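You operate a simulated robot arm through the tools that you are given. There is no shell and no other tool. Be economical: measure what you need, move in short steps, check, and stop when the job is done.

The job below is to be done with a simulated two-armed robot. You get a single attempt, and the scene is never put back.

TASK
Pick up the red ring binder from the binder board with one hand, pass it to the other hand and put it on the household bench top.

The check looks at the end state, three seconds after you hand in, the way a careful person would. Anything else that was tipped, shoved, dropped, spilled or broken makes it a failure.

THE ROBOT
Two 7-joint arms with two-finger parallel grippers on one trunk, on a base that drives. Base frame: it is fixed to the floor where the robot stands at the start and does not move with it; the origin is under the middle of the robot, x ahead of it, y to its left, z up. Lengths are in m, angles in degrees, forces in N, time in s.
The left shoulder is at the start at [0.06, 0.143, 0.824], the right one opposite. Each reaches about 0.887 m from its shoulder. Places, roughly: household bench top [-1.3, -3.1, 0.8]. Payload 1.57 kg a hand.
Tool frame (each hand has its own): the origin (TCP) lies between the finger pads and is the grasp point; the fingertips stand 0.03 m ahead of it; z points along the fingers, y is the line along which they close. Largest opening 0.11 m; finger width 0.024, thickness 0.012; the body of the gripper, 0.048 by 0.112 m, starts 0.078 m behind the TCP.
Orientation is that of the tool frame in the base frame, as a unit quaternion [x, y, z, w]. With the fingers straight down and closing along the base's y, the tool's x points along the base's -x, its y along +y and its z along -z.

THE INTERFACE
- The arms move only by the tool jog_arm. It takes "left_series", "right_series" or both (then of equal length, played together; a hand with none holds still); each is a list of rows, each a list of 7 numbers: the finger opening in m, from 0 to 0.11, then the shift along the base's x, y, z in m, then the turn, a rotation vector about the base's x, y, z in degrees. In form: [[claw, tx, ty, tz, rx, ry, rz], ...]. A call has 1 to 10 rows; each row shifts and turns the commanded pose from where the row before left it. Each row takes 0.2 s and may step no farther than 0.05 m and 8.6 degrees from the row before; otherwise, or with a gripper value out of range, the whole call is refused. Where a pose cannot be reached the arm comes as near as it can. A force on the tool above 40 N (or 10 N above the force at the start of the call, whichever is more), or a blocked arm, ends the call early, and 0.2 s more pass. Each finger travels about 0.045 m/s and halts on what it meets, pressing with about 20 N; the grip force reading is that of the motor and also rises with nothing between the fingers. The clock runs only during rows and for 0.2 s after the last one: add rows that do not move to give the fingers time. It gives the time, the measured TCP pose, the force on the tool (base axes), the opening and the grip force at its end, in the units of the frame above (readings bear some noise), with the torque about the TCP (base axes, N m) and any sound that the robot's microphone picked up.
- Cameras (640 x 400 px; columns grow to the right, rows downward): "scene" is now at [0.0503, -0.0496, 1.4689]; the picture's right is [-0.51, -0.86, 0.00], its down [-0.37, 0.21, -0.91] and it looks along [0.78, -0.46, -0.42] (base axes); focal length 242 px, centre (320, 200). "left" rides on the left gripper at [0.07, -0.016, -0.141] in its tool frame; the picture's right is [0.23, 0.97, 0.00], its down [-0.85, 0.20, -0.48] and it looks along [-0.47, 0.11, 0.88] (tool axes); focal length 222 px, centre (320, 200). "right" rides on the right gripper at [0.07, 0.016, -0.141] in its tool frame; the picture's right is [-0.23, 0.97, 0.00], its down [-0.86, -0.20, -0.48] and it looks along [-0.47, -0.11, 0.88] (tool axes); focal length 222 px, centre (320, 200). There is no depth. A picture from a camera that has moved, and an enlarged one, comes with that camera's place and axes in the base frame and with its lens.
- grab_frame(camera): a new picture of that camera. The clock stands still meanwhile.
- lift_body(by): slides the trunk up (or, below 0, down) by that many m; the arms and the scene camera ride with it, the base frame stays. It gives what a move gives, with no picture.
- roll_base(legs): drives the robot by 1 to 6 legs, each [ahead, left, turn to the left] in m, m and degrees, along the robot's own axes; the way and the turn of a leg run together, so that a leg with both is an arc; at most 1.5 m and 180 degrees a leg. The arms and the cameras ride along, it lands a little off, and it stops where it bumps. It gives what a move gives.
- aim_head(pan, tilt): turns the head with the scene camera to pan (to the left, within 86 degrees either way) and tilt (down, from -29 to 69), counted from straight ahead of the robot. It gives what a move gives.
- enlarge(camera, box): a new picture of the part [left, top, right, bottom] of that camera's present view, enlarged. The clock stands still meanwhile.
- sign_off(): hands the job in; it is judged then, once.

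Work in short steps. Places have to be worked out from the pictures, the camera data and where the tool is seen: move nearer, look again, correct. Check each grasp and each placing, and mend what went wrong. You have 120 turns and 100 pictures in all, those below and enlarged ones among them. Open the grippers and draw the arms clear of the work before you hand the job in, unless the task says otherwise; then end with one line.

The tools are called as name(argument=value, ...) on one line, values as JSON. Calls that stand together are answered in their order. jog_arm: Moves the arms, as the interface text tells. Its arguments: {"type":"object","properties":{"left_series":{"type":"array","items":{"type":"array","items":{"type":"number"}}},"right_series":{"type":"array","items":{"type":"array","items":{"type":"number"}}}},"required":[]} The other tools are called the same way: lift_body (by) slides the trunk up or down; roll_base (legs) drives the base; aim_head (pan, tilt) turns the head that bears the scene camera; grab_frame (camera) takes a picture; enlarge (camera, box) takes an enlarged picture of a part of a camera's view; sign_off () hands the job in.

At the start:

```text
time_s: 0.0
left_eef_pos: [0.3896, 0.0143, 0.9996]
left_tool_rot: [0.0, 1.0, 0.0, 0.001]
left_wrist_force: [-0.9, -0.3, -0.2]
left_wrist_torque: [-0.01, 0.02, 0.01]
left_grip_width: 0.1101
left_grip_force: 0.0
right_eef_pos: [0.3008, -0.3853, 0.9997]
right_tool_rot: [0.0, 1.0, 0.0, 0.0]
right_wrist_force: [-0.1, -0.2, 1.1]
right_wrist_torque: [0.01, 0.01, -0.02]
right_grip_width: 0.1099
right_grip_force: 0.1
trunk travel left (down, up): [-0.422, 0.168]
robot x, y, heading: [0.0001, -0.0004, -0.1]
head pan, tilt: [-30.4, 25.0]
```

scene: 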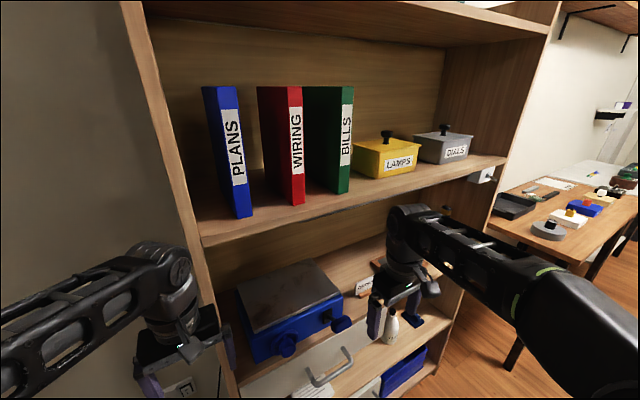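
right: 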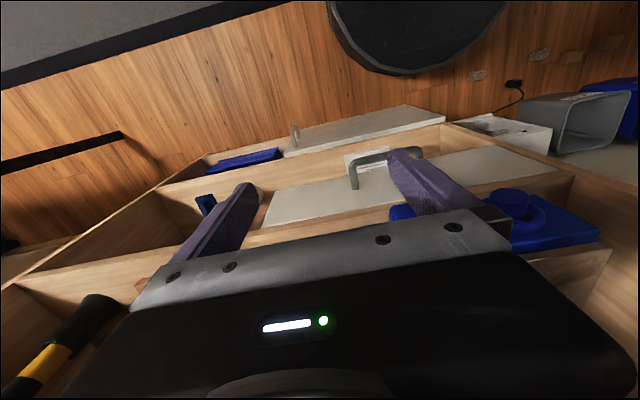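
left: 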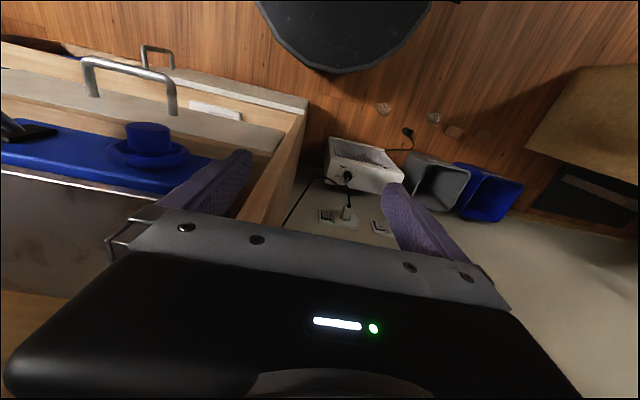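

The red binder stands spine-out between the blue and the green one. I enlarge the view to measure its edges and the gaps.

enlarge(camera="scene", box=[190, 70, 370, 230])

enlarge(camera="scene", box=[440, 80, 640, 280])

```text
2.50 times, centred on (280, 150) of scene
camera zoom: at [0.0503, -0.0496, 1.4689], right [-0.51, -0.86, 0.0], down [-0.37, 0.21, -0.91], along [0.78, -0.46, -0.42], focal length 606 px, centre (420, 325)
```

zoom: 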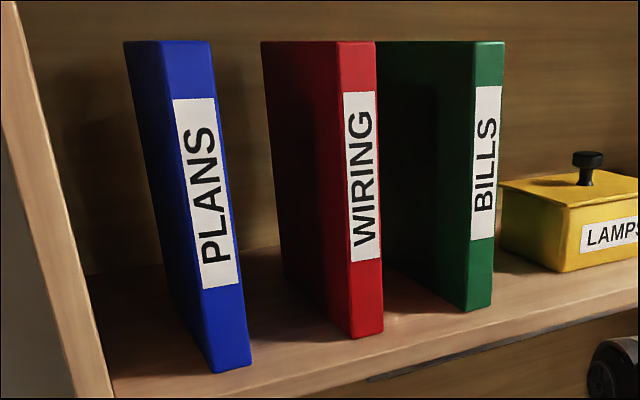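

```text
2.00 times, centred on (540, 180) of scene
camera zoom: at [0.0503, -0.0496, 1.4689], right [-0.51, -0.86, 0.0], down [-0.37, 0.21, -0.91], along [0.78, -0.46, -0.42], focal length 485 px, centre (-120, 240)
```

zoom: 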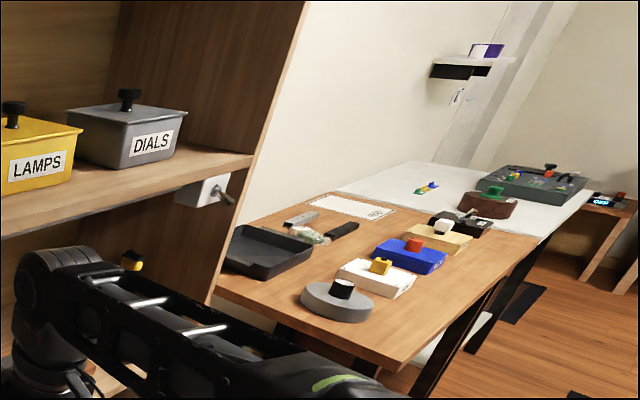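

Assuming the shelf is at z≈1.25, the binder spine is at x≈0.46 and y −0.227…−0.257, with about 0.08 gaps on each side. Before moving I look to both sides to know the surroundings.

aim_head(pan=-86, tilt=30)

grab_frame(camera="scene")

aim_head(pan=86, tilt=30)

grab_frame(camera="scene")

aim_head(pan=-15, tilt=45)

grab_frame(camera="scene")

```text
time_s: 1.2
left_eef_pos: [0.3897, 0.0136, 0.9991]
left_tool_rot: [0.0, 1.0, 0.0, 0.0]
left_wrist_force: [0.1, -0.1, 0.7]
left_wrist_torque: [0.01, -0.03, -0.01]
left_grip_width: 0.1101
left_grip_force: 0.1
right_eef_pos: [0.2998, -0.3855, 1.0009]
right_tool_rot: [0.0, 1.0, 0.0, 0.0]
right_wrist_force: [-0.6, -0.1, -0.2]
right_wrist_torque: [-0.01, -0.02, 0.0]
right_grip_width: 0.1099
right_grip_force: 0.1
trunk travel left (down, up): [-0.422, 0.168]
robot x, y, heading: [-0.0024, 0.0012, 0.2]
head pan, tilt: [-85.9, 30.0]
```

```text
94 pictures are left
camera scene: at [-0.0228, -0.0933, 1.461], right [-1.0, -0.07, 0.0], down [-0.04, 0.5, -0.87], along [0.06, -0.86, -0.5], focal length 242 px, centre (320, 200)
```

scene: 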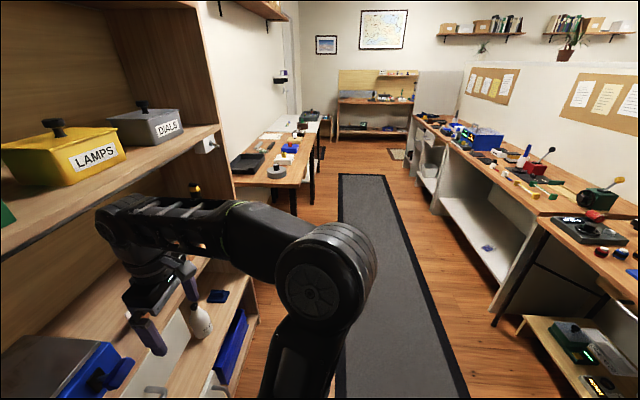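

```text
time_s: 3.9
left_eef_pos: [0.3902, 0.0131, 0.9998]
left_tool_rot: [0.0, 1.0, 0.0, 0.0]
left_wrist_force: [-0.2, 0.3, -0.7]
left_wrist_torque: [-0.01, -0.05, -0.04]
left_grip_width: 0.1099
left_grip_force: 0.0
right_eef_pos: [0.299, -0.3859, 0.9986]
right_tool_rot: [0.0, 1.0, 0.001, 0.0]
right_wrist_force: [-0.6, 0.0, 0.4]
right_wrist_torque: [0.01, -0.02, -0.05]
right_grip_width: 0.11
right_grip_force: 0.0
trunk travel left (down, up): [-0.422, 0.168]
robot x, y, heading: [0.0019, -0.0043, 0.1]
head pan, tilt: [85.9, 30.0]
```

```text
93 pictures are left
camera scene: at [-0.0228, 0.0871, 1.461], right [1.0, -0.07, 0.0], down [-0.04, -0.5, -0.87], along [0.06, 0.86, -0.5], focal length 242 px, centre (320, 200)
```

scene: 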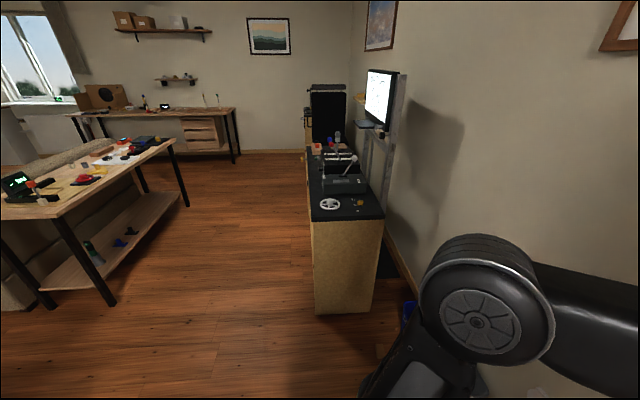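

```text
time_s: 5.6
left_eef_pos: [0.39, 0.0132, 0.9997]
left_tool_rot: [0.0, 1.0, -0.001, 0.0]
left_wrist_force: [-0.4, -0.4, 0.2]
left_wrist_torque: [0.03, -0.02, -0.01]
left_grip_width: 0.11
left_grip_force: 0.0
right_eef_pos: [0.3006, -0.3857, 1.0008]
right_tool_rot: [0.001, 1.0, 0.0, 0.0]
right_wrist_force: [-0.8, -0.6, 0.2]
right_wrist_torque: [0.04, 0.05, 0.03]
right_grip_width: 0.1099
right_grip_force: 0.1
trunk travel left (down, up): [-0.422, 0.168]
robot x, y, heading: [0.0013, 0.0008, -0.1]
head pan, tilt: [-15.0, 45.0]
```

```text
92 pictures are left
camera scene: at [0.0493, -0.0241, 1.4384], right [-0.26, -0.97, 0.0], down [-0.68, 0.18, -0.71], along [0.68, -0.18, -0.71], focal length 242 px, centre (320, 200)
```

scene: 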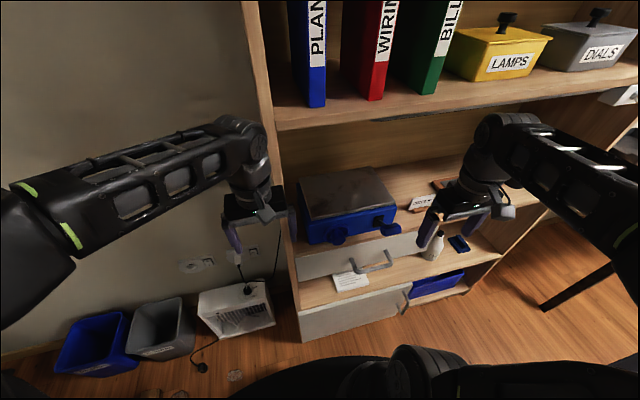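

The aisle behind is about a metre deep and the bench front edge seems to be at x≈−1.05. I back off 0.2 m, raise the trunk, and re-measure the binder with parallax.

roll_base(legs=[[-0.2, 0, 0]])

lift_body(by=0.165)

aim_head(pan=-20, tilt=20)

grab_frame(camera="scene")

```text
time_s: 7.2
left_eef_pos: [0.1894, 0.0133, 0.9995]
left_tool_rot: [-0.001, 1.0, 0.001, 0.001]
left_wrist_force: [-0.9, 0.8, -0.3]
left_wrist_torque: [-0.03, 0.02, -0.01]
left_grip_width: 0.1099
left_grip_force: 0.1
right_eef_pos: [0.0993, -0.3869, 1.001]
right_tool_rot: [0.0, 1.0, 0.0, 0.001]
right_wrist_force: [-0.3, -0.8, -0.3]
right_wrist_torque: [-0.02, -0.04, 0.03]
right_grip_width: 0.1099
right_grip_force: 0.0
trunk travel left (down, up): [-0.422, 0.168]
robot x, y, heading: [-0.1984, 0.0004, 0.0]
head pan, tilt: [-15.0, 45.0]
```

```text
time_s: 9.1
left_eef_pos: [0.1901, 0.0141, 1.1645]
left_tool_rot: [0.0, 1.0, 0.0, 0.0]
left_wrist_force: [-0.9, -0.8, -0.5]
left_wrist_torque: [-0.04, -0.01, -0.02]
left_grip_width: 0.1099
left_grip_force: 0.0
right_eef_pos: [0.098, -0.3862, 1.1661]
right_tool_rot: [0.001, 1.0, 0.0, 0.0]
right_wrist_force: [0.4, 0.2, -0.3]
right_wrist_torque: [0.01, 0.04, -0.01]
right_grip_width: 0.1099
right_grip_force: 0.1
trunk travel left (down, up): [-0.587, 0.003]
robot x, y, heading: [-0.2012, -0.0008, -0.1]
head pan, tilt: [-15.0, 45.0]
```

```text
time_s: 10.0
left_eef_pos: [0.1881, 0.0142, 1.1647]
left_tool_rot: [0.001, 1.0, 0.0, 0.0]
left_wrist_force: [0.1, 0.2, -0.3]
left_wrist_torque: [0.01, 0.03, -0.01]
left_grip_width: 0.1101
left_grip_force: 0.0
right_eef_pos: [0.0983, -0.3871, 1.1627]
right_tool_rot: [0.001, 1.0, 0.001, 0.0]
right_wrist_force: [0.4, -0.5, 0.3]
right_wrist_torque: [-0.04, -0.01, -0.02]
right_grip_width: 0.1102
right_grip_force: 0.1
trunk travel left (down, up): [-0.587, 0.003]
robot x, y, heading: [-0.1999, -0.0014, -0.0]
head pan, tilt: [-20.0, 20.0]
```

```text
91 pictures are left
camera scene: at [-0.1422, -0.0349, 1.642], right [-0.34, -0.94, 0.0], down [-0.32, 0.12, -0.94], along [0.88, -0.32, -0.34], focal length 242 px, centre (320, 200)
```

scene: 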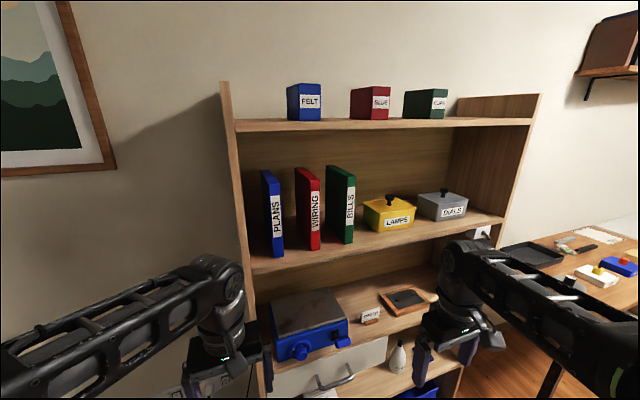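

enlarge(camera="scene", box=[240, 150, 400, 270])

```text
3.33 times, centred on (320, 210) of scene
camera zoom: at [-0.1422, -0.0349, 1.642], right [-0.34, -0.94, 0.0], down [-0.32, 0.12, -0.94], along [0.88, -0.32, -0.34], focal length 808 px, centre (320, 167)
```

zoom: 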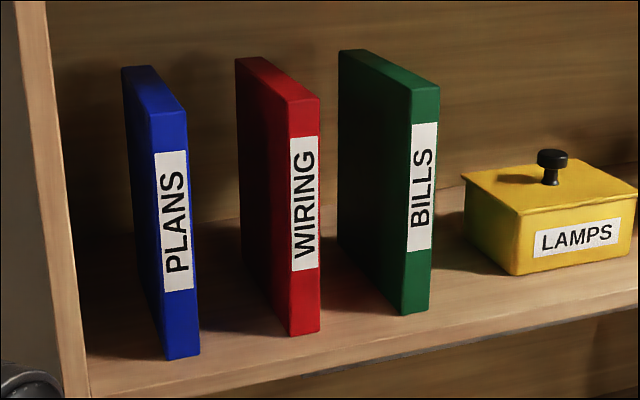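

Both views agree: binder x 0.461–0.626, y −0.226…−0.256, z 1.25–1.468; the shelf front is at x≈0.425. I turn the right hand forward (fingers to +x) and bring it in front of the spine.

jog_arm(right_series=[[0.09, 0.02, 0.0145, 0.0175, 0, -8.2, 0], [0.09, 0.02, 0.0145, 0.0175, 0, -8.2, 0], [0.09, 0.02, 0.0145, 0.0175, 0, -8.2, 0], [0.09, 0.02, 0.0145, 0.0175, 0, -8.2, 0], [0.09, 0.02, 0.0145, 0.0175, 0, -8.2, 0], [0.09, 0.02, 0.0145, 0.0175, 0, -8.2, 0], [0.09, 0.02, 0.0145, 0.0175, 0, -8.2, 0], [0.09, 0.02, 0.0145, 0.0175, 0, -8.2, 0], [0.09, 0.02, 0.0145, 0.0175, 0, -8.2, 0], [0.09, 0.02, 0.0145, 0.0175, 0, -8.2, 0]])

jog_arm(right_series=[[0.09, 0, 0, 0, 0, -8.0, 0], [0.09, 0, 0, 0, 0, 0, 0]])

grab_frame(camera="scene")

grab_frame(camera="right")

```text
time_s: 12.2
left_eef_pos: [0.1906, 0.0137, 1.1637]
left_tool_rot: [0.0, 1.0, -0.001, 0.0]
left_wrist_force: [-0.5, -0.9, -0.3]
left_wrist_torque: [-0.01, 0.02, 0.0]
left_grip_width: 0.1103
left_grip_force: 0.1
right_eef_pos: [0.3003, -0.2391, 1.3389]
right_tool_rot: [0.0, 0.754, 0.0, 0.657]
right_wrist_force: [-0.2, -0.2, 0.5]
right_wrist_torque: [0.0, 0.02, 0.01]
right_grip_width: 0.0899
right_grip_force: 0.1
trunk travel left (down, up): [-0.587, 0.003]
robot x, y, heading: [-0.2016, 0.0003, 0.1]
head pan, tilt: [-20.0, 20.0]
```

```text
time_s: 12.8
left_eef_pos: [0.189, 0.0138, 1.1656]
left_tool_rot: [-0.001, 1.0, -0.001, 0.001]
left_wrist_force: [-0.5, 0.1, 0.7]
left_wrist_torque: [0.01, -0.01, -0.03]
left_grip_width: 0.1097
left_grip_force: 0.0
right_eef_pos: [0.2984, -0.2412, 1.34]
right_tool_rot: [0.0, 0.706, 0.0, 0.708]
right_wrist_force: [0.2, -0.6, 0.3]
right_wrist_torque: [-0.02, -0.03, -0.01]
right_grip_width: 0.0901
right_grip_force: 0.0
trunk travel left (down, up): [-0.587, 0.003]
robot x, y, heading: [-0.2027, -0.0013, 0.2]
head pan, tilt: [-20.0, 20.0]
```

```text
89 pictures are left
camera scene: at [-0.1427, -0.035, 1.6421], right [-0.34, -0.94, 0.0], down [-0.32, 0.12, -0.94], along [0.88, -0.32, -0.34], focal length 242 px, centre (320, 200)
```

scene: 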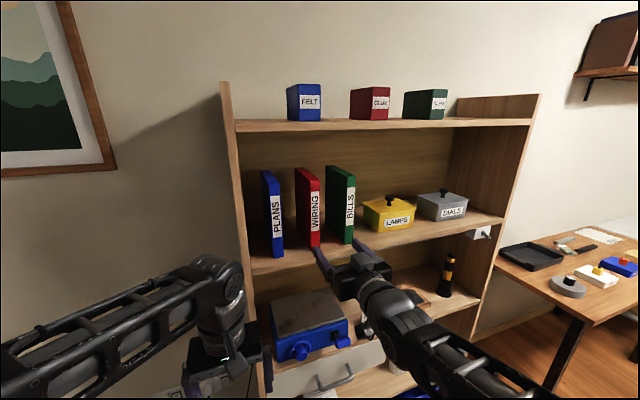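

```text
88 pictures are left
camera right: at [0.1578, -0.225, 1.269], right [0.0, 0.97, 0.23], down [-0.48, -0.2, 0.85], along [0.88, -0.11, 0.47], focal length 222 px, centre (320, 200)
```

right: 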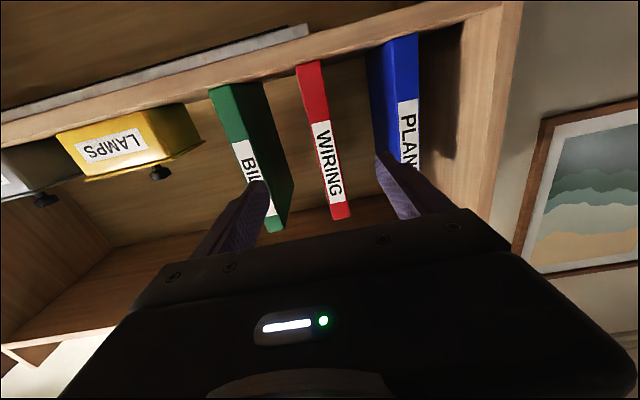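

The hand is level, centred on the spine at z 1.34. I advance in with a 0.07 opening to x≈0.45 first and check in the hand camera.

jog_arm(right_series=[[0.07, 0.03, 0, 0, 0, 0, 0], [0.07, 0.03, 0, 0, 0, 0, 0], [0.07, 0.03, 0, 0, 0, 0, 0], [0.07, 0.03, 0, 0, 0, 0, 0], [0.07, 0.02, 0, 0, 0, 0, 0], [0.07, 0, 0, 0, 0, 0, 0]])

grab_frame(camera="right")

enlarge(camera="scene", box=[240, 150, 400, 270])

```text
time_s: 14.2
left_eef_pos: [0.1897, 0.0134, 1.1654]
left_tool_rot: [0.001, 1.0, 0.0, -0.001]
left_wrist_force: [0.0, -0.6, -0.1]
left_wrist_torque: [-0.01, -0.02, 0.0]
left_grip_width: 0.1102
left_grip_force: 0.0
right_eef_pos: [0.4389, -0.241, 1.3403]
right_tool_rot: [0.0, 0.707, 0.0, 0.707]
right_wrist_force: [-0.4, -0.3, 0.0]
right_wrist_torque: [0.0, -0.01, -0.01]
right_grip_width: 0.0697
right_grip_force: 0.0
trunk travel left (down, up): [-0.587, 0.003]
robot x, y, heading: [-0.2028, 0.0034, -0.2]
head pan, tilt: [-20.0, 20.0]
```

```text
87 pictures are left
camera right: at [0.2978, -0.2252, 1.2699], right [0.0, 0.97, 0.23], down [-0.48, -0.2, 0.85], along [0.88, -0.11, 0.47], focal length 222 px, centre (320, 200)
```

right: 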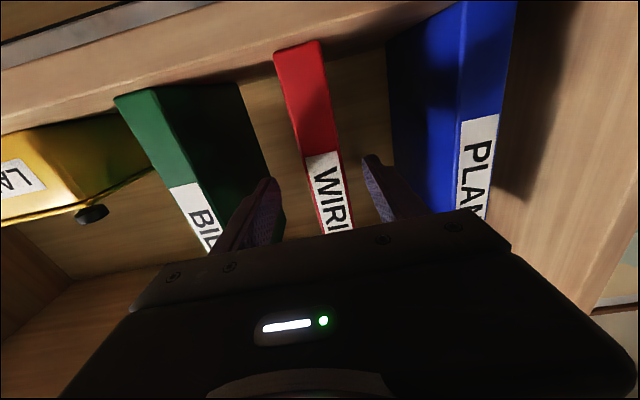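

```text
3.33 times, centred on (320, 210) of scene
camera zoom: at [-0.1426, -0.0348, 1.6421], right [-0.34, -0.94, 0.0], down [-0.32, 0.12, -0.94], along [0.88, -0.32, -0.34], focal length 808 px, centre (320, 167)
```

zoom: 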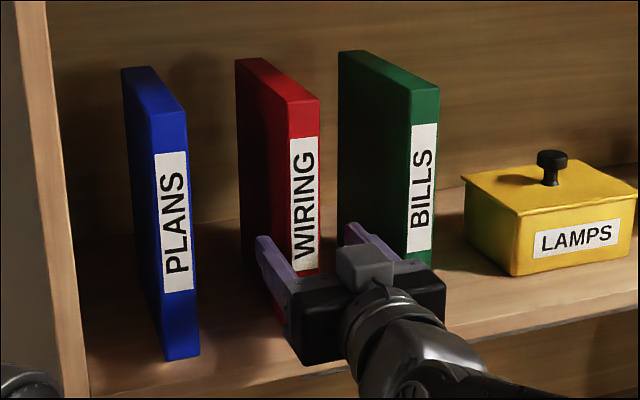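

The fingers straddle the spine with clearance to both neighbours. I go in to x≈0.52 and close.

jog_arm(right_series=[[0.07, 0.02, 0, 0, 0, 0, 0], [0.07, 0.02, 0, 0, 0, 0, 0], [0.07, 0.02, 0, 0, 0, 0, 0], [0.07, 0.018, 0, 0, 0, 0, 0], [0.07, 0, 0, 0, 0, 0, 0], [0.0, 0, 0, 0, 0, 0, 0], [0.0, 0, 0, 0, 0, 0, 0], [0.0, 0, 0, 0, 0, 0, 0], [0.0, 0, 0, 0, 0, 0, 0], [0.0, 0, 0, 0, 0, 0, 0]])

grab_frame(camera="scene")

```text
time_s: 16.4
left_eef_pos: [0.1888, 0.0129, 1.1658]
left_tool_rot: [0.0, 1.0, 0.0, 0.0]
left_wrist_force: [-0.6, -0.4, 0.0]
left_wrist_torque: [0.0, -0.02, -0.01]
left_grip_width: 0.1101
left_grip_force: 0.1
right_eef_pos: [0.5179, -0.2424, 1.3398]
right_tool_rot: [0.0, 0.708, 0.0, 0.707]
right_wrist_force: [0.6, 1.5, 0.0]
right_wrist_torque: [0.11, 0.29, -0.06]
right_grip_width: 0.0302
right_grip_force: 20.0
trunk travel left (down, up): [-0.587, 0.003]
robot x, y, heading: [-0.201, 0.0025, -0.0]
head pan, tilt: [-20.0, 20.0]
```

```text
85 pictures are left
camera scene: at [-0.1421, -0.0346, 1.6421], right [-0.34, -0.94, 0.0], down [-0.32, 0.12, -0.94], along [0.88, -0.32, -0.34], focal length 242 px, centre (320, 200)
```

scene: 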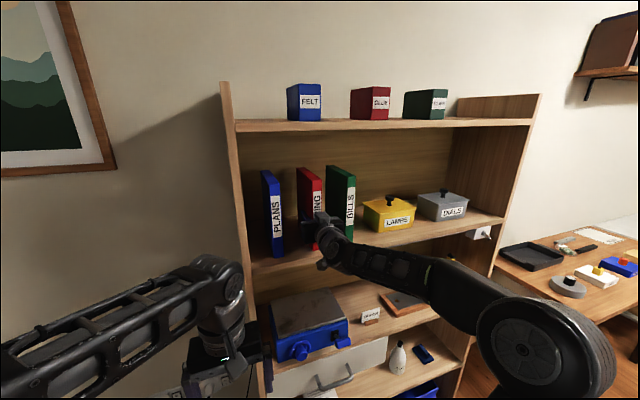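

The grip closed on 0.030 m at 20 N, so the binder is held. I lift it 2 cm to read its weight.

jog_arm(right_series=[[0.0, 0, 0, 0.01, 0, 0, 0], [0.0, 0, 0, 0.015, 0, 0, 0], [0.0, 0, 0, 0, 0, 0, 0]])

enlarge(camera="scene", box=[240, 150, 400, 270])

```text
time_s: 17.2
left_eef_pos: [0.1899, 0.0129, 1.1653]
left_tool_rot: [0.0, 1.0, 0.0, 0.0]
left_wrist_force: [0.0, -0.1, 0.1]
left_wrist_torque: [0.01, 0.02, 0.01]
left_grip_width: 0.1099
left_grip_force: 0.1
right_eef_pos: [0.5179, -0.242, 1.3654]
right_tool_rot: [0.001, 0.707, -0.001, 0.707]
right_wrist_force: [-0.9, -0.2, -3.6]
right_wrist_torque: [0.0, 0.09, 0.0]
right_grip_width: 0.0297
right_grip_force: 19.9
trunk travel left (down, up): [-0.587, 0.003]
robot x, y, heading: [-0.1991, 0.0025, -0.2]
head pan, tilt: [-20.0, 20.0]
```

```text
3.33 times, centred on (320, 210) of scene
camera zoom: at [-0.1415, -0.0352, 1.642], right [-0.34, -0.94, 0.0], down [-0.32, 0.12, -0.94], along [0.88, -0.32, -0.34], focal length 808 px, centre (320, 167)
```

zoom: 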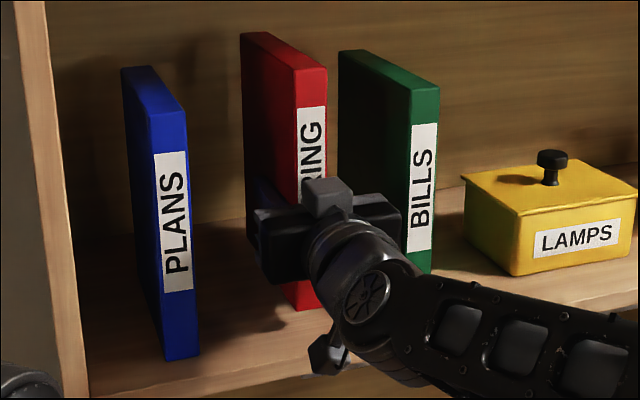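

Held firmly, about 0.35 kg, level. I draw it straight out with the arm, 0.2 m, keeping the height.

jog_arm(right_series=[[0.0, -0.02, 0, 0, 0, 0, 0], [0.0, -0.02, 0, 0, 0, 0, 0], [0.0, -0.02, 0, 0, 0, 0, 0], [0.0, -0.02, 0, 0, 0, 0, 0], [0.0, -0.02, 0, 0, 0, 0, 0], [0.0, -0.02, 0, 0, 0, 0, 0], [0.0, -0.02, 0, 0, 0, 0, 0], [0.0, -0.02, 0, 0, 0, 0, 0], [0.0, -0.02, 0, 0, 0, 0, 0], [0.0, -0.02, 0, 0, 0, 0, 0]])

grab_frame(camera="scene")

```text
time_s: 19.4
left_eef_pos: [0.1899, 0.0135, 1.165]
left_tool_rot: [0.001, 1.0, 0.0, 0.0]
left_wrist_force: [-0.5, 0.3, 0.0]
left_wrist_torque: [0.01, 0.0, 0.0]
left_grip_width: 0.1097
left_grip_force: 0.1
right_eef_pos: [0.3167, -0.2413, 1.3642]
right_tool_rot: [0.001, 0.707, 0.0, 0.707]
right_wrist_force: [0.4, -0.3, -4.3]
right_wrist_torque: [0.04, 0.06, -0.01]
right_grip_width: 0.0297
right_grip_force: 20.0
trunk travel left (down, up): [-0.587, 0.003]
robot x, y, heading: [-0.202, 0.0016, -0.1]
head pan, tilt: [-20.0, 20.0]
```

```text
83 pictures are left
camera scene: at [-0.1427, -0.0349, 1.6421], right [-0.34, -0.94, 0.0], down [-0.32, 0.12, -0.94], along [0.88, -0.32, -0.34], focal length 242 px, centre (320, 200)
```

scene: 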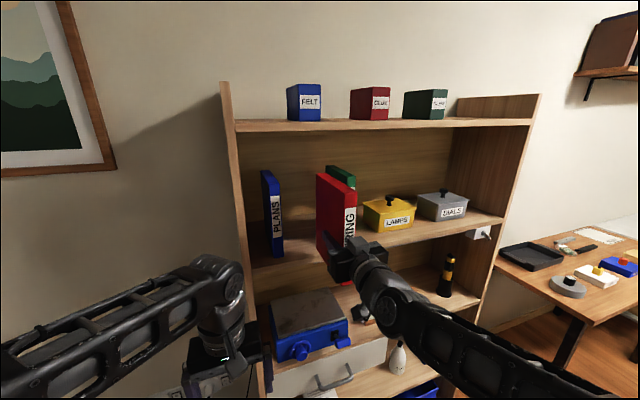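

The binder is almost clear of the shelf front. I drive the base back 0.2 m for a free working space.

roll_base(legs=[[-0.2, 0, 0]])

grab_frame(camera="scene")

```text
time_s: 21.0
left_eef_pos: [-0.0104, 0.0123, 1.1657]
left_tool_rot: [0.0, 1.0, 0.0, 0.001]
left_wrist_force: [-0.1, 0.0, 0.2]
left_wrist_torque: [-0.04, -0.03, 0.0]
left_grip_width: 0.1101
left_grip_force: 0.0
right_eef_pos: [0.1173, -0.2428, 1.3657]
right_tool_rot: [0.001, 0.707, -0.001, 0.707]
right_wrist_force: [0.7, -0.5, -3.2]
right_wrist_torque: [0.01, 0.11, 0.02]
right_grip_width: 0.0299
right_grip_force: 19.8
trunk travel left (down, up): [-0.587, 0.003]
robot x, y, heading: [-0.3969, 0.0007, -0.0]
head pan, tilt: [-20.0, 20.0]
```

```text
82 pictures are left
camera scene: at [-0.3432, -0.035, 1.6421], right [-0.34, -0.94, 0.0], down [-0.32, 0.12, -0.94], along [0.88, -0.32, -0.34], focal length 242 px, centre (320, 200)
```

scene: 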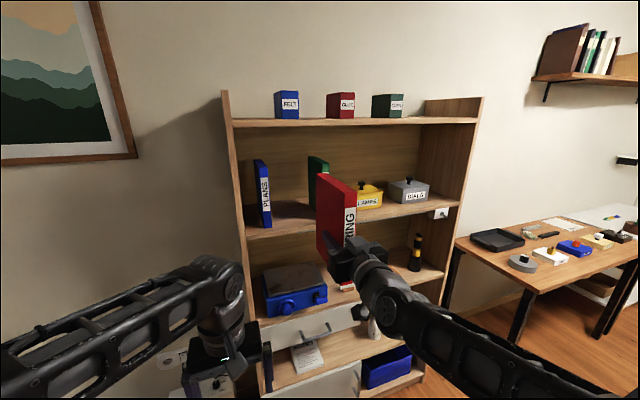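

The binder is clear. I lower it and bring it towards the middle with the right hand while raising the left hand up and aside for the hand-over from above.

jog_arm(right_series=[[0.0, 0, 0.012, -0.03, 0, 0, 0], [0.0, 0, 0.012, -0.03, 0, 0, 0], [0.0, 0, 0.012, -0.03, 0, 0, 0], [0.0, 0, 0.012, -0.03, 0, 0, 0], [0.0, 0, 0.012, -0.03, 0, 0, 0], [0.0, 0, 0.012, -0.03, 0, 0, 0], [0.0, 0, 0.012, -0.03, 0, 0, 0], [0.0, 0, 0.012, -0.03, 0, 0, 0]], left_series=[[0.11, 0, 0.012, 0.028, 0, 0, 0], [0.11, 0, 0.012, 0.028, 0, 0, 0], [0.11, 0, 0.012, 0.028, 0, 0, 0], [0.11, 0, 0.012, 0.028, 0, 0, 0], [0.11, 0.01, 0, 0.028, 0, 0, 0], [0.11, 0.01, 0, 0.028, 0, 0, 0], [0.11, 0.01, 0, 0.028, 0, 0, 0], [0.11, 0.01, 0, 0.028, 0, 0, 0]])

aim_head(pan=-10, tilt=30)

grab_frame(camera="scene")

grab_frame(camera="left")

```text
time_s: 22.8
left_eef_pos: [-0.0001, 0.0217, 1.1776]
left_tool_rot: [0.0, 1.0, 0.0, -0.001]
left_wrist_force: [0.2, 0.2, 0.2]
left_wrist_torque: [-0.02, 0.01, 0.03]
left_grip_width: 0.1099
left_grip_force: 0.1
left hand out of reach, approached as far as the arm can: row 1, 2, 3, 4, 5, 6, 7, 8
right_eef_pos: [0.1531, -0.145, 1.1374]
right_tool_rot: [0.0, 0.708, 0.0, 0.707]
right_wrist_force: [0.5, -0.1, -3.0]
right_wrist_torque: [0.02, 0.08, 0.0]
right_grip_width: 0.0302
right_grip_force: 19.6
right hand out of reach, approached as far as the arm can: row 4, 5, 6, 7
trunk travel left (down, up): [-0.587, 0.003]
robot x, y, heading: [-0.4043, -0.003, -0.1]
head pan, tilt: [-20.0, 20.0]
```

```text
time_s: 23.5
left_eef_pos: [-0.0008, 0.0228, 1.1778]
left_tool_rot: [0.0, 1.0, 0.0, 0.0]
left_wrist_force: [-0.1, 0.8, 0.2]
left_wrist_torque: [0.0, -0.02, 0.0]
left_grip_width: 0.1098
left_grip_force: 0.1
right_eef_pos: [0.1529, -0.1425, 1.1374]
right_tool_rot: [0.0, 0.708, 0.0, 0.707]
right_wrist_force: [0.5, 0.2, -4.1]
right_wrist_torque: [-0.01, 0.09, 0.01]
right_grip_width: 0.0299
right_grip_force: 19.8
trunk travel left (down, up): [-0.587, 0.003]
robot x, y, heading: [-0.4037, 0.0007, -0.1]
head pan, tilt: [-10.0, 30.0]
```

```text
81 pictures are left
camera scene: at [-0.3399, -0.0188, 1.6261], right [-0.17, -0.98, 0.0], down [-0.49, 0.09, -0.87], along [0.85, -0.15, -0.5], focal length 242 px, centre (320, 200)
```

scene: 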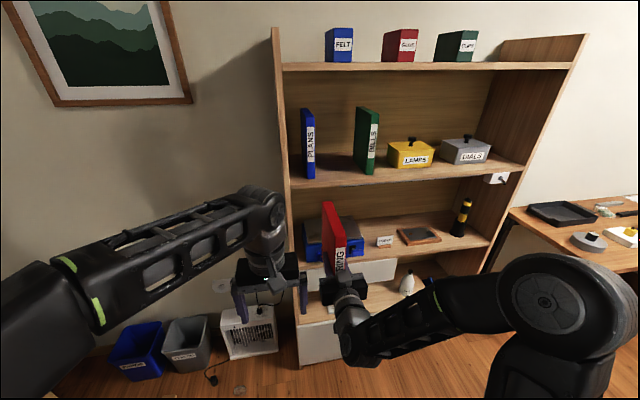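

```text
80 pictures are left
camera left: at [-0.0696, 0.0055, 1.3195], right [-0.23, 0.97, 0.0], down [0.86, 0.2, 0.48], along [0.47, 0.11, -0.88], focal length 222 px, centre (320, 200)
```

left: 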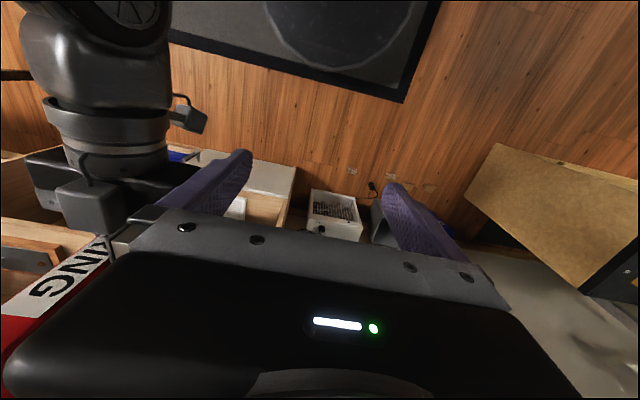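

The right hand is too close in and the left cannot go higher with fingers down. I extend the binder forward and lower with the right hand, and see how far the pose follows.

jog_arm(right_series=[[0.0, 0.025, 0, 0, 0, 0, 0], [0.0, 0.025, 0, 0, 0, 0, 0], [0.0, 0.025, 0, -0.02, 0, 0, 0], [0.0, 0.02, 0, -0.03, 0, 0, 0], [0.0, 0.01, 0, -0.03, 0, 0, 0], [0.0, 0, 0, -0.03, 0, 0, 0], [0.0, 0, 0, -0.03, 0, 0, 0], [0.0, 0, 0, 0, 0, 0, 0]])

```text
time_s: 25.3
left_eef_pos: [-0.002, 0.0235, 1.1789]
left_tool_rot: [0.0, 1.0, 0.0, 0.0]
left_wrist_force: [0.4, 0.4, -0.3]
left_wrist_torque: [0.03, -0.03, 0.02]
left_grip_width: 0.1099
left_grip_force: 0.0
right_eef_pos: [0.2575, -0.1432, 0.9968]
right_tool_rot: [0.0, 0.707, 0.0, 0.707]
right_wrist_force: [-0.5, -0.1, -2.9]
right_wrist_torque: [0.03, 0.08, 0.0]
right_grip_width: 0.0299
right_grip_force: 19.5
trunk travel left (down, up): [-0.587, 0.003]
robot x, y, heading: [-0.3975, -0.0011, -0.2]
head pan, tilt: [-10.0, 30.0]
```

That was followed. I lower the binder 5 cm more so the left hand can pass over it, and look.

jog_arm(right_series=[[0.0, 0, 0, -0.025, 0, 0, 0], [0.0, 0, 0, -0.025, 0, 0, 0], [0.0, 0, 0, 0, 0, 0, 0]])

aim_head(pan=-10, tilt=42)

grab_frame(camera="scene")

```text
time_s: 26.1
left_eef_pos: [-0.0015, 0.0215, 1.1778]
left_tool_rot: [0.0, 1.0, 0.001, -0.001]
left_wrist_force: [0.1, -0.2, -0.4]
left_wrist_torque: [0.02, -0.03, 0.0]
left_grip_width: 0.11
left_grip_force: 0.0
right_eef_pos: [0.2572, -0.1423, 0.9468]
right_tool_rot: [0.001, 0.707, -0.001, 0.707]
right_wrist_force: [-0.1, 0.0, -4.1]
right_wrist_torque: [0.01, 0.08, 0.07]
right_grip_width: 0.03
right_grip_force: 19.8
trunk travel left (down, up): [-0.587, 0.003]
robot x, y, heading: [-0.3983, 0.0003, -0.2]
head pan, tilt: [-10.0, 30.0]
```

```text
time_s: 26.8
left_eef_pos: [-0.0011, 0.0205, 1.1784]
left_tool_rot: [0.0, 1.0, -0.001, 0.0]
left_wrist_force: [-0.3, 0.5, -0.4]
left_wrist_torque: [-0.02, -0.01, 0.02]
left_grip_width: 0.1101
left_grip_force: 0.1
right_eef_pos: [0.258, -0.1438, 0.948]
right_tool_rot: [-0.001, 0.707, 0.001, 0.707]
right_wrist_force: [0.2, 0.2, -3.9]
right_wrist_torque: [0.01, 0.06, -0.03]
right_grip_width: 0.0299
right_grip_force: 19.9
trunk travel left (down, up): [-0.587, 0.003]
robot x, y, heading: [-0.4023, 0.0024, 0.1]
head pan, tilt: [-10.0, 42.0]
```

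```text
79 pictures are left
camera scene: at [-0.3467, -0.0175, 1.6078], right [-0.17, -0.98, 0.0], down [-0.66, 0.12, -0.74], along [0.73, -0.13, -0.67], focal length 242 px, centre (320, 200)
```

scene: 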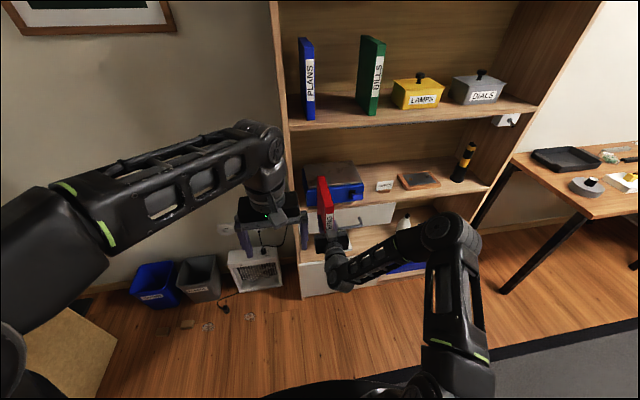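

Binder top is now at about z 1.076. I move the left hand over it (tips at ~1.13) to x≈0.297, y≈−0.143, then look before lowering.

jog_arm(left_series=[[0.11, 0.03, -0.0164, -0.001, 0, 0, 0], [0.11, 0.03, -0.0164, -0.001, 0, 0, 0], [0.11, 0.03, -0.0164, -0.001, 0, 0, 0], [0.11, 0.03, -0.0164, -0.001, 0, 0, 0], [0.11, 0.03, -0.0164, -0.001, 0, 0, 0], [0.11, 0.03, -0.0164, -0.001, 0, 0, 0], [0.11, 0.03, -0.0164, -0.001, 0, 0, 0], [0.11, 0.03, -0.0164, -0.001, 0, 0, 0], [0.11, 0.03, -0.0164, -0.001, 0, 0, 0], [0.11, 0.027, -0.0164, -0.001, 0, 0, 0]])

grab_frame(camera="scene")

grab_frame(camera="left")

```text
time_s: 29.0
left_eef_pos: [0.0382, 0.0007, 1.178]
left_tool_rot: [0.0, 1.0, -0.001, 0.005]
left_wrist_force: [0.3, 1.4, -0.3]
left_wrist_torque: [-0.01, -0.01, -0.03]
left_grip_width: 0.1102
left_grip_force: 0.0
left hand out of reach, approached as far as the arm can: row 2, 3, 4, 5, 6, 7, 8, 9, 10
right_eef_pos: [0.2589, -0.1423, 0.9476]
right_tool_rot: [0.0, 0.707, 0.0, 0.707]
right_wrist_force: [0.2, -0.7, -3.7]
right_wrist_torque: [0.01, 0.05, -0.01]
right_grip_width: 0.0299
right_grip_force: 20.1
trunk travel left (down, up): [-0.587, 0.003]
robot x, y, heading: [-0.3986, -0.0013, 0.1]
head pan, tilt: [-10.0, 42.0]
```

```text
78 pictures are left
camera scene: at [-0.3466, -0.0176, 1.6077], right [-0.17, -0.98, 0.0], down [-0.66, 0.12, -0.74], along [0.73, -0.13, -0.67], focal length 242 px, centre (320, 200)
```

scene: 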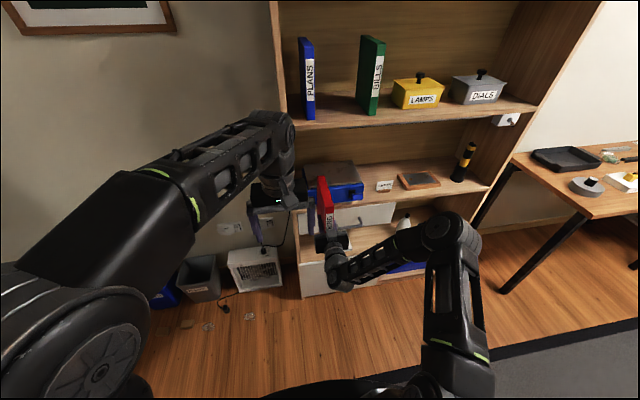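

```text
77 pictures are left
camera left: at [-0.0312, -0.0156, 1.3191], right [-0.23, 0.97, -0.01], down [0.85, 0.2, 0.49], along [0.47, 0.11, -0.87], focal length 222 px, centre (320, 200)
```

left: 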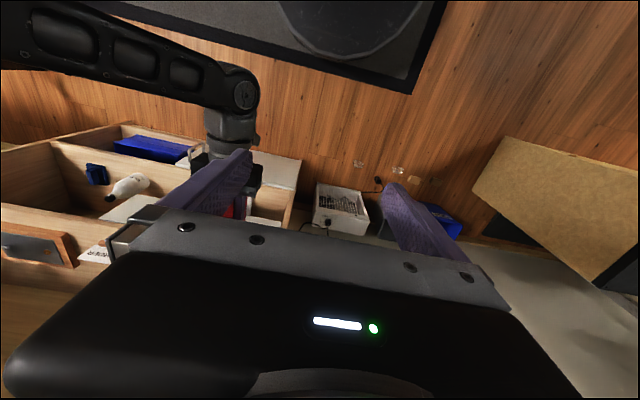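

A fingers-down left hand cannot reach that far at that height. I bring the binder nearer and yaw it 60° to the left with the right hand, so the left hand can take it comfortably from above.

jog_arm(right_series=[[0.0, -0.02, 0.0075, -0.003, 0, 0, 8.5], [0.0, -0.02, 0.0075, -0.003, 0, 0, 8.5], [0.0, -0.025, 0.0075, -0.003, 0, 0, 8.5], [0.0, -0.025, 0.0075, -0.003, 0, 0, 8.5], [0.0, -0.025, 0.0075, -0.003, 0, 0, 8.5], [0.0, -0.03, 0.0075, -0.003, 0, 0, 8.5], [0.0, -0.03, 0.0075, -0.003, 0, 0, 8.5], [0.0, 0, 0, 0, 0, 0, 0]])

grab_frame(camera="scene")

```text
time_s: 30.8
left_eef_pos: [0.0382, 0.0014, 1.1796]
left_tool_rot: [0.0, 1.0, -0.002, 0.004]
left_wrist_force: [-0.5, -0.4, 0.0]
left_wrist_torque: [0.01, 0.04, 0.02]
left_grip_width: 0.11
left_grip_force: 0.1
right_eef_pos: [0.0829, -0.089, 0.9275]
right_tool_rot: [-0.351, 0.614, 0.351, 0.614]
right_wrist_force: [-1.1, 0.8, -3.4]
right_wrist_torque: [-0.08, 0.02, -0.02]
right_grip_width: 0.0299
right_grip_force: 20.4
trunk travel left (down, up): [-0.587, 0.003]
robot x, y, heading: [-0.3973, 0.0003, 0.0]
head pan, tilt: [-10.0, 42.0]
```

```text
76 pictures are left
camera scene: at [-0.3467, -0.0176, 1.6077], right [-0.17, -0.98, 0.0], down [-0.66, 0.12, -0.74], along [0.73, -0.13, -0.67], focal length 242 px, centre (320, 200)
```

scene: 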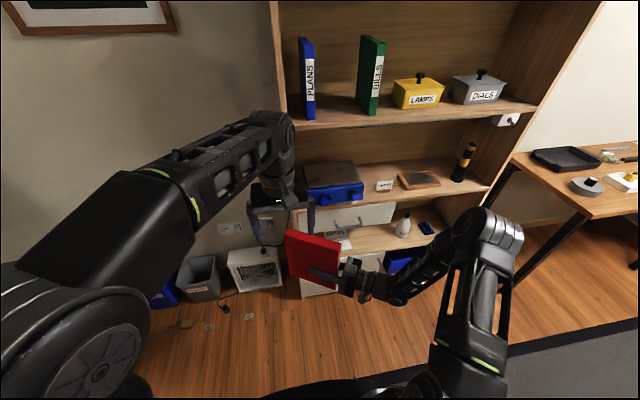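

The pose was reached. Now I yaw the left hand by the same 59.5° and place it above the binder, tips about 3.5 cm over its top.

jog_arm(left_series=[[0.11, 0.0093, -0.008, -0.0086, 0, 0, 8.5], [0.11, 0.0093, -0.008, -0.0086, 0, 0, 8.5], [0.11, 0.0093, -0.008, -0.0086, 0, 0, 8.5], [0.11, 0.0093, -0.008, -0.0086, 0, 0, 8.5], [0.11, 0.0093, -0.008, -0.0086, 0, 0, 8.5], [0.11, 0.0093, -0.008, -0.0086, 0, 0, 8.5], [0.11, 0.0093, -0.008, -0.0086, 0, 0, 8.5], [0.11, 0, 0, 0, 0, 0, 0]])

grab_frame(camera="left")

enlarge(camera="scene", box=[200, 140, 440, 320])

```text
time_s: 32.6
left_eef_pos: [0.1037, -0.0556, 1.118]
left_tool_rot: [-0.497, 0.868, 0.001, 0.0]
left_wrist_force: [0.2, -0.7, -0.6]
left_wrist_torque: [0.0, -0.02, 0.01]
left_grip_width: 0.11
left_grip_force: 0.0
right_eef_pos: [0.0821, -0.0892, 0.9275]
right_tool_rot: [-0.351, 0.613, 0.351, 0.614]
right_wrist_force: [-0.1, 0.5, -2.7]
right_wrist_torque: [-0.07, 0.05, -0.01]
right_grip_width: 0.0299
right_grip_force: 19.7
trunk travel left (down, up): [-0.587, 0.003]
robot x, y, heading: [-0.4017, 0.0023, -0.1]
head pan, tilt: [-10.0, 42.0]
```

```text
75 pictures are left
camera left: at [0.0827, -0.1245, 1.2594], right [-0.95, 0.3, 0.0], down [0.26, 0.84, 0.48], along [0.14, 0.46, -0.88], focal length 222 px, centre (320, 200)
```

left: 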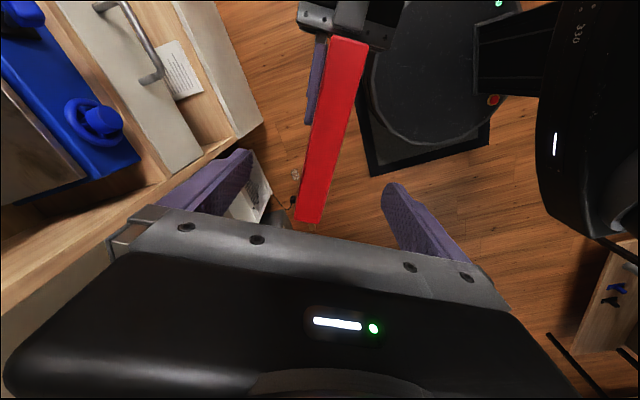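

```text
2.22 times, centred on (320, 230) of scene
camera zoom: at [-0.347, -0.0174, 1.6077], right [-0.17, -0.98, 0.0], down [-0.66, 0.12, -0.74], along [0.73, -0.13, -0.67], focal length 539 px, centre (320, 133)
```

zoom: 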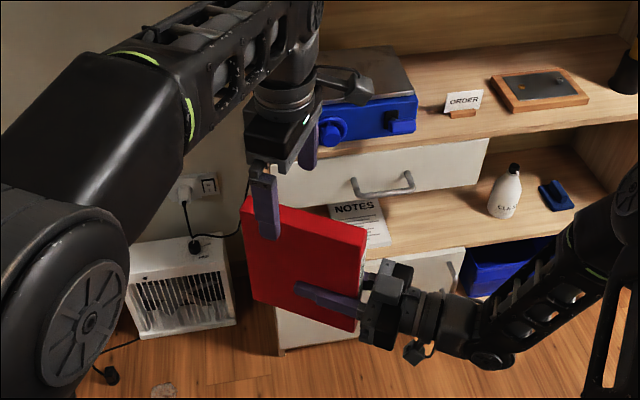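

The measured back end of the binder agrees with prediction and it lies between the open fingers. I lower the left hand 10.5 cm and then close.

jog_arm(left_series=[[0.11, 0, 0, -0.02, 0, 0, 0], [0.11, 0, 0, -0.02, 0, 0, 0], [0.11, 0, 0, -0.02, 0, 0, 0], [0.11, 0, 0, -0.02, 0, 0, 0], [0.11, 0, 0, -0.02, 0, 0, 0], [0.11, 0, 0, -0.005, 0, 0, 0], [0.11, 0, 0, 0, 0, 0, 0]])

enlarge(camera="scene", box=[200, 140, 440, 320])

grab_frame(camera="left")

```text
time_s: 34.2
left_eef_pos: [0.1027, -0.0554, 1.0146]
left_tool_rot: [-0.497, 0.868, -0.001, 0.0]
left_wrist_force: [0.0, 0.2, 0.6]
left_wrist_torque: [0.02, 0.0, 0.0]
left_grip_width: 0.1102
left_grip_force: 0.1
right_eef_pos: [0.0826, -0.0893, 0.9274]
right_tool_rot: [-0.351, 0.614, 0.351, 0.614]
right_wrist_force: [-0.7, -1.2, -3.7]
right_wrist_torque: [-0.03, 0.04, -0.02]
right_grip_width: 0.0296
right_grip_force: 19.9
trunk travel left (down, up): [-0.587, 0.003]
robot x, y, heading: [-0.3998, -0.0017, 0.1]
head pan, tilt: [-10.0, 42.0]
```

```text
2.22 times, centred on (320, 230) of scene
camera zoom: at [-0.3467, -0.0177, 1.6077], right [-0.17, -0.98, 0.0], down [-0.66, 0.12, -0.74], along [0.73, -0.13, -0.67], focal length 539 px, centre (320, 133)
```

zoom: 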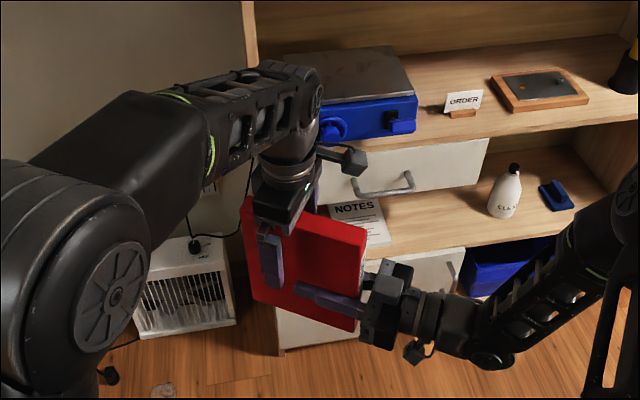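

```text
72 pictures are left
camera left: at [0.083, -0.1244, 1.1544], right [-0.95, 0.3, 0.0], down [0.26, 0.84, 0.48], along [0.14, 0.46, -0.88], focal length 222 px, centre (320, 200)
```

left: 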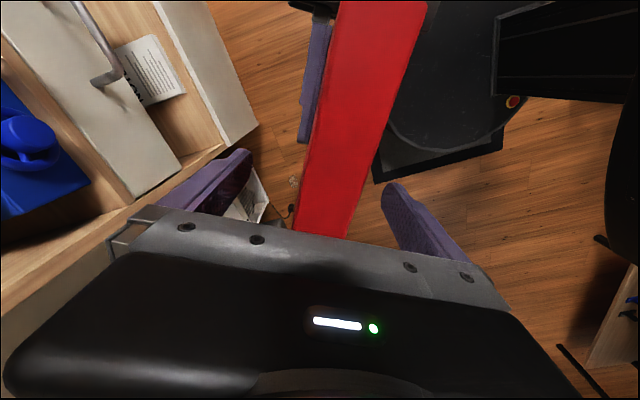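

The left fingers straddle the binder above the right fingers. I close the left gripper.

jog_arm(left_series=[[0.0, 0, 0, 0, 0, 0, 0], [0.0, 0, 0, 0, 0, 0, 0], [0.0, 0, 0, 0, 0, 0, 0], [0.0, 0, 0, 0, 0, 0, 0], [0.0, 0, 0, 0, 0, 0, 0], [0.0, 0, 0, 0, 0, 0, 0], [0.0, 0, 0, 0, 0, 0, 0]])

```text
time_s: 35.8
left_eef_pos: [0.1035, -0.0554, 1.0116]
left_tool_rot: [-0.496, 0.868, 0.0, -0.001]
left_wrist_force: [-2.2, 1.1, 1.5]
left_wrist_torque: [-0.13, 0.06, -0.03]
left_grip_width: 0.0296
left_grip_force: 20.6
right_eef_pos: [0.0828, -0.0898, 0.9271]
right_tool_rot: [-0.351, 0.614, 0.351, 0.613]
right_wrist_force: [2.5, -0.5, -4.5]
right_wrist_torque: [0.14, 0.23, -0.07]
right_grip_width: 0.0297
right_grip_force: 20.0
trunk travel left (down, up): [-0.587, 0.003]
robot x, y, heading: [-0.399, 0.002, -0.1]
head pan, tilt: [-10.0, 42.0]
```

Both hands hold it (left 0.0296 m, 20 N). I open the right hand and withdraw it straight back along its fingers.

jog_arm(right_series=[[0.08, 0, 0, 0, 0, 0, 0], [0.08, 0, 0, 0, 0, 0, 0], [0.08, 0, 0, 0, 0, 0, 0], [0.08, 0, 0, 0, 0, 0, 0], [0.08, -0.0102, -0.0172, 0, 0, 0, 0], [0.08, -0.0102, -0.0172, 0, 0, 0, 0], [0.08, -0.0102, -0.0172, 0, 0, 0, 0], [0.08, -0.0102, -0.0172, 0, 0, 0, 0], [0.08, -0.0102, -0.0172, 0, 0, 0, 0], [0.08, -0.0102, -0.0172, 0, 0, 0, 0]])

grab_frame(camera="scene")

```text
time_s: 38.0
left_eef_pos: [0.1022, -0.057, 1.0129]
left_tool_rot: [-0.496, 0.868, 0.0, 0.0]
left_wrist_force: [-0.2, 0.8, -0.6]
left_wrist_torque: [0.05, -0.02, 0.0]
left_grip_width: 0.0298
left_grip_force: 20.0
right_eef_pos: [0.0199, -0.1928, 0.9264]
right_tool_rot: [-0.351, 0.614, 0.351, 0.614]
right_wrist_force: [-0.5, -0.8, 0.6]
right_wrist_torque: [-0.01, -0.01, -0.04]
right_grip_width: 0.0801
right_grip_force: 0.1
trunk travel left (down, up): [-0.587, 0.003]
robot x, y, heading: [-0.3995, -0.0013, -0.0]
head pan, tilt: [-10.0, 42.0]
```

```text
71 pictures are left
camera scene: at [-0.3472, -0.0181, 1.6077], right [-0.17, -0.98, 0.0], down [-0.66, 0.12, -0.74], along [0.73, -0.13, -0.67], focal length 242 px, centre (320, 200)
```

scene: 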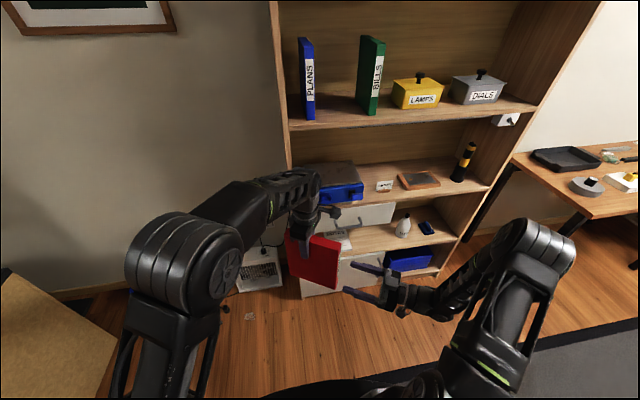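

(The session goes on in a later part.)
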